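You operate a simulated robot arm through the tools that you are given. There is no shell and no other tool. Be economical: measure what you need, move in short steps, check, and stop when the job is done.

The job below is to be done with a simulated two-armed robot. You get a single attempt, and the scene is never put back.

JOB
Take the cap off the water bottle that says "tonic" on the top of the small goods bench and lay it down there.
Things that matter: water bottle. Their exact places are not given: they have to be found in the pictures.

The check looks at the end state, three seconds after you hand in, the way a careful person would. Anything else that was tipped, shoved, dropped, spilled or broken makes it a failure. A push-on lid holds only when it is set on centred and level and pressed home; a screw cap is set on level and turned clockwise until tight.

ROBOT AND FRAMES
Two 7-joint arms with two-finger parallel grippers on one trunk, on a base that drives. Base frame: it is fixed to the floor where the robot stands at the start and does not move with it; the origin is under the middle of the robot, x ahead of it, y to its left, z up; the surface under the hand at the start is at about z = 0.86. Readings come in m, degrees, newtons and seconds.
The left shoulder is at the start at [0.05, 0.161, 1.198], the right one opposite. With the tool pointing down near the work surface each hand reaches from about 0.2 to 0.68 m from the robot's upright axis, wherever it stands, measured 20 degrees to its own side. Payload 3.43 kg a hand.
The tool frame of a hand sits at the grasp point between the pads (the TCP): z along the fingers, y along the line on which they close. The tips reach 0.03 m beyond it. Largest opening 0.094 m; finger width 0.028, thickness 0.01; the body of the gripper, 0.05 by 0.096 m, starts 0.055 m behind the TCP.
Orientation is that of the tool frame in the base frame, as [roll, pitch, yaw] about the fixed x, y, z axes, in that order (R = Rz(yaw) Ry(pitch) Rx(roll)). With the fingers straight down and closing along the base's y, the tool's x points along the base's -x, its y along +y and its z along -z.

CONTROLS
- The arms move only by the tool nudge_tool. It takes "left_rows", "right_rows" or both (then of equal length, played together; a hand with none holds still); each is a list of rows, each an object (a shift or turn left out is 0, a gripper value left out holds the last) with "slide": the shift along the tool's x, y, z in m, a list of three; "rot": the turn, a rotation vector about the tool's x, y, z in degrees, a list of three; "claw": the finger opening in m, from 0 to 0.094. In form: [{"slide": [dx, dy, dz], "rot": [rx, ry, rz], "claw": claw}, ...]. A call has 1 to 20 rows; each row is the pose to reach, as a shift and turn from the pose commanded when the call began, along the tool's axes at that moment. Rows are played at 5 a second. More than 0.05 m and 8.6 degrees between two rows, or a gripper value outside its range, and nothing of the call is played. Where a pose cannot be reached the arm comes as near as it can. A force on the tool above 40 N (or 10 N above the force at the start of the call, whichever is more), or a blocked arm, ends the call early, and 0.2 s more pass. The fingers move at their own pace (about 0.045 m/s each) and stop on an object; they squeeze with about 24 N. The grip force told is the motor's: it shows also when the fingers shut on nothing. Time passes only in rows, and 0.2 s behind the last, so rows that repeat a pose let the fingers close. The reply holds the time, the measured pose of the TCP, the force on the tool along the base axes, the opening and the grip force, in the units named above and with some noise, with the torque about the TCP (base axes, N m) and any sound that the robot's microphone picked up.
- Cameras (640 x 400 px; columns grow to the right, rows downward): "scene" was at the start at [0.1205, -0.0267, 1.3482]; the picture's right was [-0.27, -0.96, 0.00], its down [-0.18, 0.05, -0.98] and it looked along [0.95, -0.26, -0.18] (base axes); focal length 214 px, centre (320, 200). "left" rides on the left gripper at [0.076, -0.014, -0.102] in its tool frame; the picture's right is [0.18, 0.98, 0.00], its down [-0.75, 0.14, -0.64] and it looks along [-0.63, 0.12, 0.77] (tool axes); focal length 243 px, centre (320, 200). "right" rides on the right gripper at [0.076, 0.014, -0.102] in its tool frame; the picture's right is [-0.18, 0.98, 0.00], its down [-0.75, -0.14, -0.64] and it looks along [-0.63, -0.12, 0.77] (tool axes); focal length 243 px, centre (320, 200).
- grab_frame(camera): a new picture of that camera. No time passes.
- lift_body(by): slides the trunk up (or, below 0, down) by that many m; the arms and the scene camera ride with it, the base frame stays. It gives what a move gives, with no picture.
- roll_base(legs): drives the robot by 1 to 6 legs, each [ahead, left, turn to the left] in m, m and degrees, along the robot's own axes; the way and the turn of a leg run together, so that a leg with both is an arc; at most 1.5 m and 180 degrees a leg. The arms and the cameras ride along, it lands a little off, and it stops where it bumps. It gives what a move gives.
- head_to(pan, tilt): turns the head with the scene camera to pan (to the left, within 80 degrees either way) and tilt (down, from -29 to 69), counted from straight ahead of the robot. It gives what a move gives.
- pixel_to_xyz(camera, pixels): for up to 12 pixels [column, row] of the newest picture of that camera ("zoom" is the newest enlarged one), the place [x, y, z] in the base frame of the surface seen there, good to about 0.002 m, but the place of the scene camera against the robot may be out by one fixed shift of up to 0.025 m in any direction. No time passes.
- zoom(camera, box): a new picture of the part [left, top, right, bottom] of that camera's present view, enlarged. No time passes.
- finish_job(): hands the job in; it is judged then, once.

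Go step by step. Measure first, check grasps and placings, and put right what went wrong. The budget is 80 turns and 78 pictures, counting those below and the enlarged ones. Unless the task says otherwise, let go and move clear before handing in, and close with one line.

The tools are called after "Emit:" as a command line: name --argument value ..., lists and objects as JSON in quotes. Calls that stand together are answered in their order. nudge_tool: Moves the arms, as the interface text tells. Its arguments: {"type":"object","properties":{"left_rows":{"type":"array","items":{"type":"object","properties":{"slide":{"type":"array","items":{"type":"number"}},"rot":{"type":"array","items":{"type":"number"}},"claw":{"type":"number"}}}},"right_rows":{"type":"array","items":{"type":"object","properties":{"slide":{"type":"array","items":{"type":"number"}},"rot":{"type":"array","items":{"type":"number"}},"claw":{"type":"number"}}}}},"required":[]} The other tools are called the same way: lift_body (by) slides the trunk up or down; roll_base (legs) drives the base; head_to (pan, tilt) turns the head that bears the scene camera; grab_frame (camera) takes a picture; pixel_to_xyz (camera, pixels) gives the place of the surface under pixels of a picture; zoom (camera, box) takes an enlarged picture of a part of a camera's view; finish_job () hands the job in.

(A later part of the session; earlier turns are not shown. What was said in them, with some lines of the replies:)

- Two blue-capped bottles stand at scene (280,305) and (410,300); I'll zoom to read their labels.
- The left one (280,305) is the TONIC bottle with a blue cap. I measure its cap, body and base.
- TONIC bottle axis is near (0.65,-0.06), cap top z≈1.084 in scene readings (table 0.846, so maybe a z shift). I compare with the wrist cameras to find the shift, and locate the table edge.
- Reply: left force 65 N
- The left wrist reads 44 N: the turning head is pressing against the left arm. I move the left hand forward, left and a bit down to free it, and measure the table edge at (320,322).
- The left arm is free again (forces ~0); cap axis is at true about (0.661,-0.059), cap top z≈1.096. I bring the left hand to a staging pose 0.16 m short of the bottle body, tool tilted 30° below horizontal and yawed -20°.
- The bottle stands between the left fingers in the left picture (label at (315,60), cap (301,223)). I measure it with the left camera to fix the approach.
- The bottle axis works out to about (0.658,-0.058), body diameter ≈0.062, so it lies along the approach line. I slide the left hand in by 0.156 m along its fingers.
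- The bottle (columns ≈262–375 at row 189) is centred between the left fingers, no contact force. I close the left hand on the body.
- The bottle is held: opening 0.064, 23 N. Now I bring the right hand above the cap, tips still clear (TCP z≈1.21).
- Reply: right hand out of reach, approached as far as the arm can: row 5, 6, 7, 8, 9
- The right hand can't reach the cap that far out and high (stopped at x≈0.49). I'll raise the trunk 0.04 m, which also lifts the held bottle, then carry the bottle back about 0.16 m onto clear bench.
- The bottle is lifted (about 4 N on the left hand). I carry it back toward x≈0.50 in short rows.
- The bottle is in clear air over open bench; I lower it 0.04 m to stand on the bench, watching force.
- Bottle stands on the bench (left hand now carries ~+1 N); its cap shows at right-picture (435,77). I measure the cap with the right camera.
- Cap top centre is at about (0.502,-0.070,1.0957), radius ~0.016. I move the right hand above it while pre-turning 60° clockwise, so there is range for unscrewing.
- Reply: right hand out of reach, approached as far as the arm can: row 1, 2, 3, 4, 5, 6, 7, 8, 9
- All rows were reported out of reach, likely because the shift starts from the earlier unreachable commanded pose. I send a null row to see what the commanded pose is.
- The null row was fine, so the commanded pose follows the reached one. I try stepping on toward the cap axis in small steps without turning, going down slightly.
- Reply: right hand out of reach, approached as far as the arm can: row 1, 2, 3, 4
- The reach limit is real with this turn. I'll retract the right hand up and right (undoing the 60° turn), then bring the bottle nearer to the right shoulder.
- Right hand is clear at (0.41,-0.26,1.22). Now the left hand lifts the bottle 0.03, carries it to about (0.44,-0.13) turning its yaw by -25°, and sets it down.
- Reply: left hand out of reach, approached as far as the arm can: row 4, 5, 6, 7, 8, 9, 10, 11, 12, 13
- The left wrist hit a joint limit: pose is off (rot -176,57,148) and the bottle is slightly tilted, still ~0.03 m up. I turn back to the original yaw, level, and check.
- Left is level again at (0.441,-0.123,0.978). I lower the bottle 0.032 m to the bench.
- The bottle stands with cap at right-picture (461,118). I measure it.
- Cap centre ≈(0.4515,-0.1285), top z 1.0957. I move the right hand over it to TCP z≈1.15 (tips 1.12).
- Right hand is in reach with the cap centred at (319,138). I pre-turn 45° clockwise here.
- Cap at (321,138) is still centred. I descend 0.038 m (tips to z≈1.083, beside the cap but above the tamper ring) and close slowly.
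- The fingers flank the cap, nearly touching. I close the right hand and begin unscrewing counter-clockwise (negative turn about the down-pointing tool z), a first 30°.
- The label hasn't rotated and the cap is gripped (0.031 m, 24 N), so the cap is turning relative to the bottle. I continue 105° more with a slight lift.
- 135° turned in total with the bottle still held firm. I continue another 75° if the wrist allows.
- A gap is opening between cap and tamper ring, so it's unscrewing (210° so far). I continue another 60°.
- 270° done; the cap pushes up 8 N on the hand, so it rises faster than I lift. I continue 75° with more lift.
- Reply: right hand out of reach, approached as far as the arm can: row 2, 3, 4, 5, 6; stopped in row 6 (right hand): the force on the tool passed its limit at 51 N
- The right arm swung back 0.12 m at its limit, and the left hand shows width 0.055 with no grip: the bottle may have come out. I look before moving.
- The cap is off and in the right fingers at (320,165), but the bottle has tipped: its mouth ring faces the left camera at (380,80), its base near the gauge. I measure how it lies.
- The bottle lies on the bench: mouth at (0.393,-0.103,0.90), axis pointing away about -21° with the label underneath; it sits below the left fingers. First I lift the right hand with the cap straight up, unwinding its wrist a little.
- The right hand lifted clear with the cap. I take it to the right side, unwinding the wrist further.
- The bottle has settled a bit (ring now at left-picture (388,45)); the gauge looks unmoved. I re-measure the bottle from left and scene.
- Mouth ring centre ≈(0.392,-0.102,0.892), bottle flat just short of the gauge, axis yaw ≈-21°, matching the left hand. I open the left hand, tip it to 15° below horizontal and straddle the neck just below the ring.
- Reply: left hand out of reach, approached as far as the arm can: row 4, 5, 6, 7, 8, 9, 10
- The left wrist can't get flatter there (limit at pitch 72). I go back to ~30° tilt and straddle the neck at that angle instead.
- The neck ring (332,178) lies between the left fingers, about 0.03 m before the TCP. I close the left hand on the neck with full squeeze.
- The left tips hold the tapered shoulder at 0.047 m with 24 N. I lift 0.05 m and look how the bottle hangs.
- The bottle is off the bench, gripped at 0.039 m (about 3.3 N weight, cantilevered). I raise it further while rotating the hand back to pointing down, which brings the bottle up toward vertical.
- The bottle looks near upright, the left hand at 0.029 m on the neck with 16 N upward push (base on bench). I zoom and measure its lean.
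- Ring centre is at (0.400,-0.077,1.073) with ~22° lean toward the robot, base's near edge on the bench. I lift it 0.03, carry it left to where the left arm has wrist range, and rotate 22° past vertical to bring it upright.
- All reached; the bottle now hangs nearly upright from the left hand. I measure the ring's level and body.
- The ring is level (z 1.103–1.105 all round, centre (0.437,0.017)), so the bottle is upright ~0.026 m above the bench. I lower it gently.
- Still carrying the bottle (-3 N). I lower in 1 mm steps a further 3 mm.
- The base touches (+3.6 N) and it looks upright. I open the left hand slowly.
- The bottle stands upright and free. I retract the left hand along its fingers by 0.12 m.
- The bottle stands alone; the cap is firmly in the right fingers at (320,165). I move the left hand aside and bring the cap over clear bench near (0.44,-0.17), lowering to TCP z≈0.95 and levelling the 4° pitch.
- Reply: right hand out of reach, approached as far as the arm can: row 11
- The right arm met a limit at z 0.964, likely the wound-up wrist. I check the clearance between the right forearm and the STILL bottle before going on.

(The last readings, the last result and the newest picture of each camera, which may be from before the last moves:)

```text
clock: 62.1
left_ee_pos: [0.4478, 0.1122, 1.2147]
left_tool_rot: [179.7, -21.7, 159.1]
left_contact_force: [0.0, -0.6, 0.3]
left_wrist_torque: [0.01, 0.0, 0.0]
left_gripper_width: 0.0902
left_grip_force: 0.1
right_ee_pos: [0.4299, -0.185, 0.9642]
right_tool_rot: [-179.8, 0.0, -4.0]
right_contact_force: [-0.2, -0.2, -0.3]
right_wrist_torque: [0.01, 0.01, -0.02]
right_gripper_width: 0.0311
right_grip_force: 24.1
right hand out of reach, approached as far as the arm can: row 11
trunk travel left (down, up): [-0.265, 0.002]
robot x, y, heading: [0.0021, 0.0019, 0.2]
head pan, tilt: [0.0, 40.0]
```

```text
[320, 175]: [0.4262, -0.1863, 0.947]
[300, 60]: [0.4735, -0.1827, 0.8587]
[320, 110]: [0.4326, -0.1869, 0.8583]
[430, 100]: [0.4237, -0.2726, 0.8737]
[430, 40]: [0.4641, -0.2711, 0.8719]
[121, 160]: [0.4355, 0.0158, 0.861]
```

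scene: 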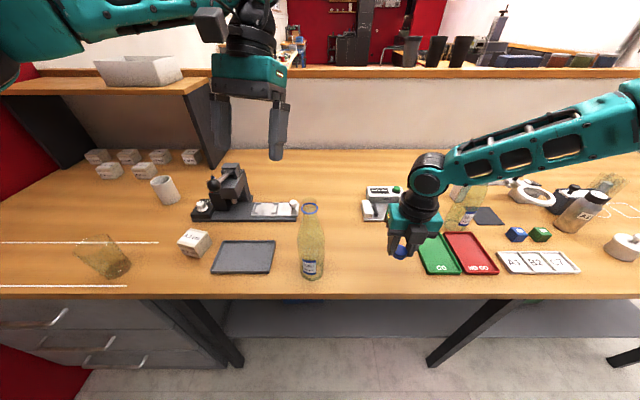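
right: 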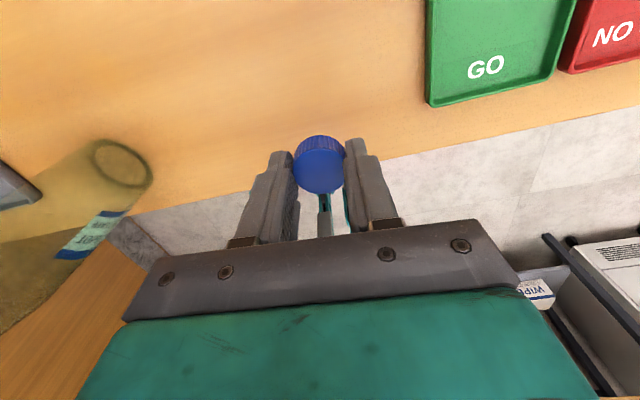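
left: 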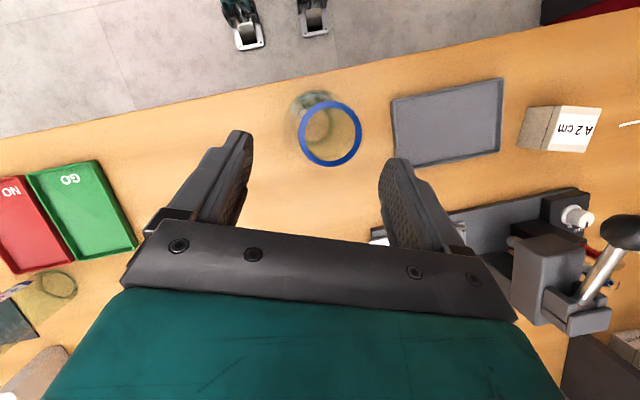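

Forearm (x≈0.37) is well short of the STILL bottle (x≈0.57), tray edge y=-0.272 and the spot below (0.43,-0.186) is clear. I unwind the wrist 45° and lower to just above the bench.

Emit:
nudge_tool --right_rows '[{"slide": [0, 0, -0.005], "rot": [0, 0, 7.5]}, {"slide": [0, 0, -0.005], "rot": [0, 0, 15]}, {"slide": [0, 0, -0.005], "rot": [0, 0, 22.5]}, {"slide": [0, 0, -0.005], "rot": [0, 0, 30]}, {"slide": [0, 0, -0.005], "rot": [0, 0, 37.5]}, {"slide": [0, 0, 0], "rot": [0, 0, 45]}, {"slide": [0, 0, 0.02], "rot": [0, 0, 45]}, {"slide": [0, 0, 0.04], "rot": [0, 0, 45]}, {"slide": [0, 0, 0.055], "rot": [0, 0, 45]}, {"slide": [0, 0, 0.063], "rot": [0, 0, 45]}, {"slide": [0, 0, 0.063], "rot": [0, 0, 45]}]'

```text
clock: 64.5
left_ee_pos: [0.4485, 0.1127, 1.2141]
left_tool_rot: [179.7, -21.7, 159.1]
left_contact_force: [0.1, 0.4, 0.4]
left_wrist_torque: [0.03, -0.03, 0.04]
left_gripper_width: 0.0901
left_grip_force: 0.0
right_ee_pos: [0.415, -0.2078, 0.9314]
right_tool_rot: [-179.9, 0.1, -49.0]
right_contact_force: [0.0, 0.1, -0.1]
right_wrist_torque: [-0.02, 0.01, -0.01]
right_gripper_width: 0.0311
right_grip_force: 23.6
right hand out of reach, approached as far as the arm can: row 7, 8, 9, 10, 11
trunk travel left (down, up): [-0.265, 0.002]
robot x, y, heading: [0.003, -0.0002, 0.1]
head pan, tilt: [0.0, 40.0]
```

Still limited in the arm, but hand is level at (0.415,-0.208,0.931), over clear bench. I lower the last bit with the trunk, which needs no joint motion.

Emit:
lift_body --by -0.033

Emit:
zoom --camera "scene" --box '[350, 200, 470, 290]'

Emit:
grab_frame --camera "right"

```text
clock: 65.3
left_ee_pos: [0.4479, 0.112, 1.1815]
left_tool_rot: [179.8, -21.6, 159.0]
left_contact_force: [-0.4, 0.1, -0.4]
left_wrist_torque: [-0.02, -0.02, -0.05]
left_gripper_width: 0.09
left_grip_force: 0.0
right_ee_pos: [0.416, -0.208, 0.8993]
right_tool_rot: [-179.9, 0.1, -49.0]
right_contact_force: [-0.9, -0.5, 0.0]
right_wrist_torque: [0.02, 0.0, -0.01]
right_gripper_width: 0.0313
right_grip_force: 24.0
trunk travel left (down, up): [-0.232, 0.035]
robot x, y, heading: [-0.0009, -0.0016, 0.1]
head pan, tilt: [0.0, 40.0]
```

```text
4.44 times, centred on (410, 245) of scene
```

zoom: 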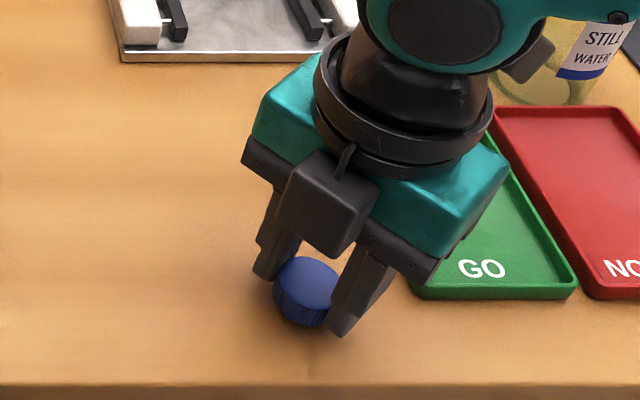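

```text
9 pictures are left
```

right: 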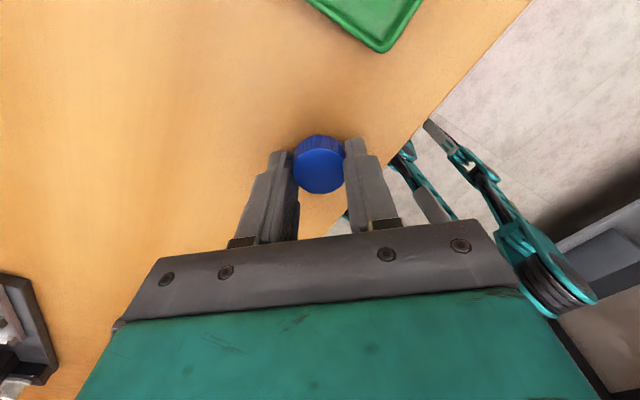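

Cap is a few mm above the bench. I lower 4 mm more.

Emit:
lift_body --by -0.004

```text
clock: 65.8
left_ee_pos: [0.4482, 0.1121, 1.1756]
left_tool_rot: [179.9, -21.5, 159.0]
left_contact_force: [-0.3, 0.3, 0.2]
left_wrist_torque: [-0.01, 0.01, 0.01]
left_gripper_width: 0.09
left_grip_force: 0.0
right_ee_pos: [0.4151, -0.2073, 0.895]
right_tool_rot: [-179.9, 0.2, -49.2]
right_contact_force: [-0.9, 0.3, 0.4]
right_wrist_torque: [0.03, -0.01, 0.02]
right_gripper_width: 0.0313
right_grip_force: 23.9
trunk travel left (down, up): [-0.228, 0.039]
robot x, y, heading: [0.0001, -0.0025, -0.1]
head pan, tilt: [0.0, 40.0]
```

Emit:
lift_body --by -0.002

```text
clock: 66.4
left_ee_pos: [0.4488, 0.113, 1.1752]
left_tool_rot: [179.9, -21.7, 159.1]
left_contact_force: [-0.5, 0.4, 0.5]
left_wrist_torque: [0.01, -0.01, 0.01]
left_gripper_width: 0.09
left_grip_force: 0.0
right_ee_pos: [0.4155, -0.2081, 0.8929]
right_tool_rot: [-179.9, 0.1, -49.1]
right_contact_force: [0.4, -0.5, 0.0]
right_wrist_torque: [0.01, -0.03, 0.04]
right_gripper_width: 0.0313
right_grip_force: 24.5
trunk travel left (down, up): [-0.226, 0.041]
robot x, y, heading: [0.0006, -0.0009, 0.1]
head pan, tilt: [0.0, 40.0]
```

Still no contact, but the tips are within ~2 mm of the bench, so the cap is practically down. I open the fingers gently.

Emit:
nudge_tool --right_rows '[{"claw": 0.034}, {"claw": 0.038}, {"claw": 0.046}, {"claw": 0.055}, {"claw": 0.055}]'

Emit:
zoom --camera "scene" --box '[350, 200, 470, 290]'

```text
clock: 67.6
left_ee_pos: [0.4481, 0.1132, 1.1745]
left_tool_rot: [179.7, -21.7, 159.1]
left_contact_force: [0.1, 0.3, 0.4]
left_wrist_torque: [0.08, -0.02, -0.02]
left_gripper_width: 0.0902
left_grip_force: 0.1
right_ee_pos: [0.4153, -0.2082, 0.8945]
right_tool_rot: [-179.9, 0.2, -49.0]
right_contact_force: [0.5, 0.4, -0.5]
right_wrist_torque: [-0.02, 0.01, -0.01]
right_gripper_width: 0.0547
right_grip_force: 0.1
trunk travel left (down, up): [-0.226, 0.041]
robot x, y, heading: [-0.0009, -0.0013, -0.0]
head pan, tilt: [0.0, 40.0]
```

```text
4.44 times, centred on (410, 245) of scene
```

zoom: 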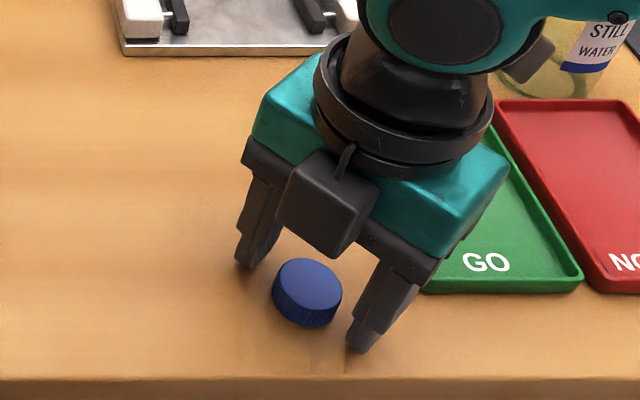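

The cap lies flat on the bench between the open fingers. I raise the trunk, then lift the right hand clear.

Emit:
lift_body --by 0.038

Emit:
nudge_tool --right_rows '[{"slide": [0, 0, -0.02]}, {"slide": [0, 0, -0.045]}, {"slide": [0, 0, -0.07]}, {"slide": [0, 0, -0.1]}, {"slide": [0, 0, -0.13]}]'

Emit:
grab_frame --camera "scene"

```text
clock: 68.4
left_ee_pos: [0.4486, 0.1127, 1.2124]
left_tool_rot: [179.8, -21.7, 159.0]
left_contact_force: [0.1, -0.8, -0.8]
left_wrist_torque: [-0.01, 0.02, 0.03]
left_gripper_width: 0.0902
left_grip_force: 0.1
right_ee_pos: [0.417, -0.2086, 0.9312]
right_tool_rot: [-179.9, 0.1, -49.1]
right_contact_force: [-1.2, -0.3, 0.0]
right_wrist_torque: [0.01, -0.01, 0.02]
right_gripper_width: 0.055
right_grip_force: 0.0
trunk travel left (down, up): [-0.264, 0.003]
robot x, y, heading: [0.0, -0.0006, 0.2]
head pan, tilt: [0.0, 40.0]
```

```text
clock: 69.6
left_ee_pos: [0.448, 0.1124, 1.2128]
left_tool_rot: [179.8, -21.6, 159.1]
left_contact_force: [-0.3, -0.4, 0.1]
left_wrist_torque: [-0.02, 0.01, 0.01]
left_gripper_width: 0.09
left_grip_force: 0.1
right_ee_pos: [0.4152, -0.2079, 1.0623]
right_tool_rot: [-179.9, 0.0, -49.2]
right_contact_force: [0.3, 0.8, 0.6]
right_wrist_torque: [-0.01, 0.0, -0.01]
right_gripper_width: 0.0551
right_grip_force: 0.2
trunk travel left (down, up): [-0.264, 0.003]
robot x, y, heading: [-0.002, 0.0018, 0.4]
head pan, tilt: [0.0, 40.0]
```

```text
7 pictures are left
```

scene: 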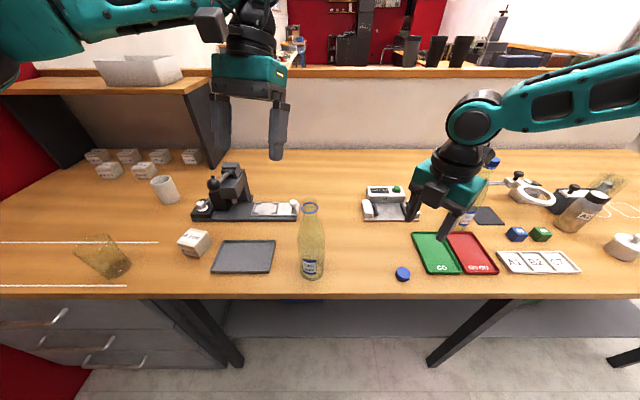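

The last picture shows the cap lying on the bench at (402,273), the open TONIC bottle upright at (312,245), everything else where it was, and both hands clear. I hand in.

Emit:
finish_job

```text
The job is handed in.
```

The cap is off the TONIC bottle and lying on the bench, but the bottle fell onto its side when the right arm lurched at its joint limit. I stood it back up about 0.2 m from its original spot. I saw no puddle or moved objects, but I can't rule out that some water was lost.
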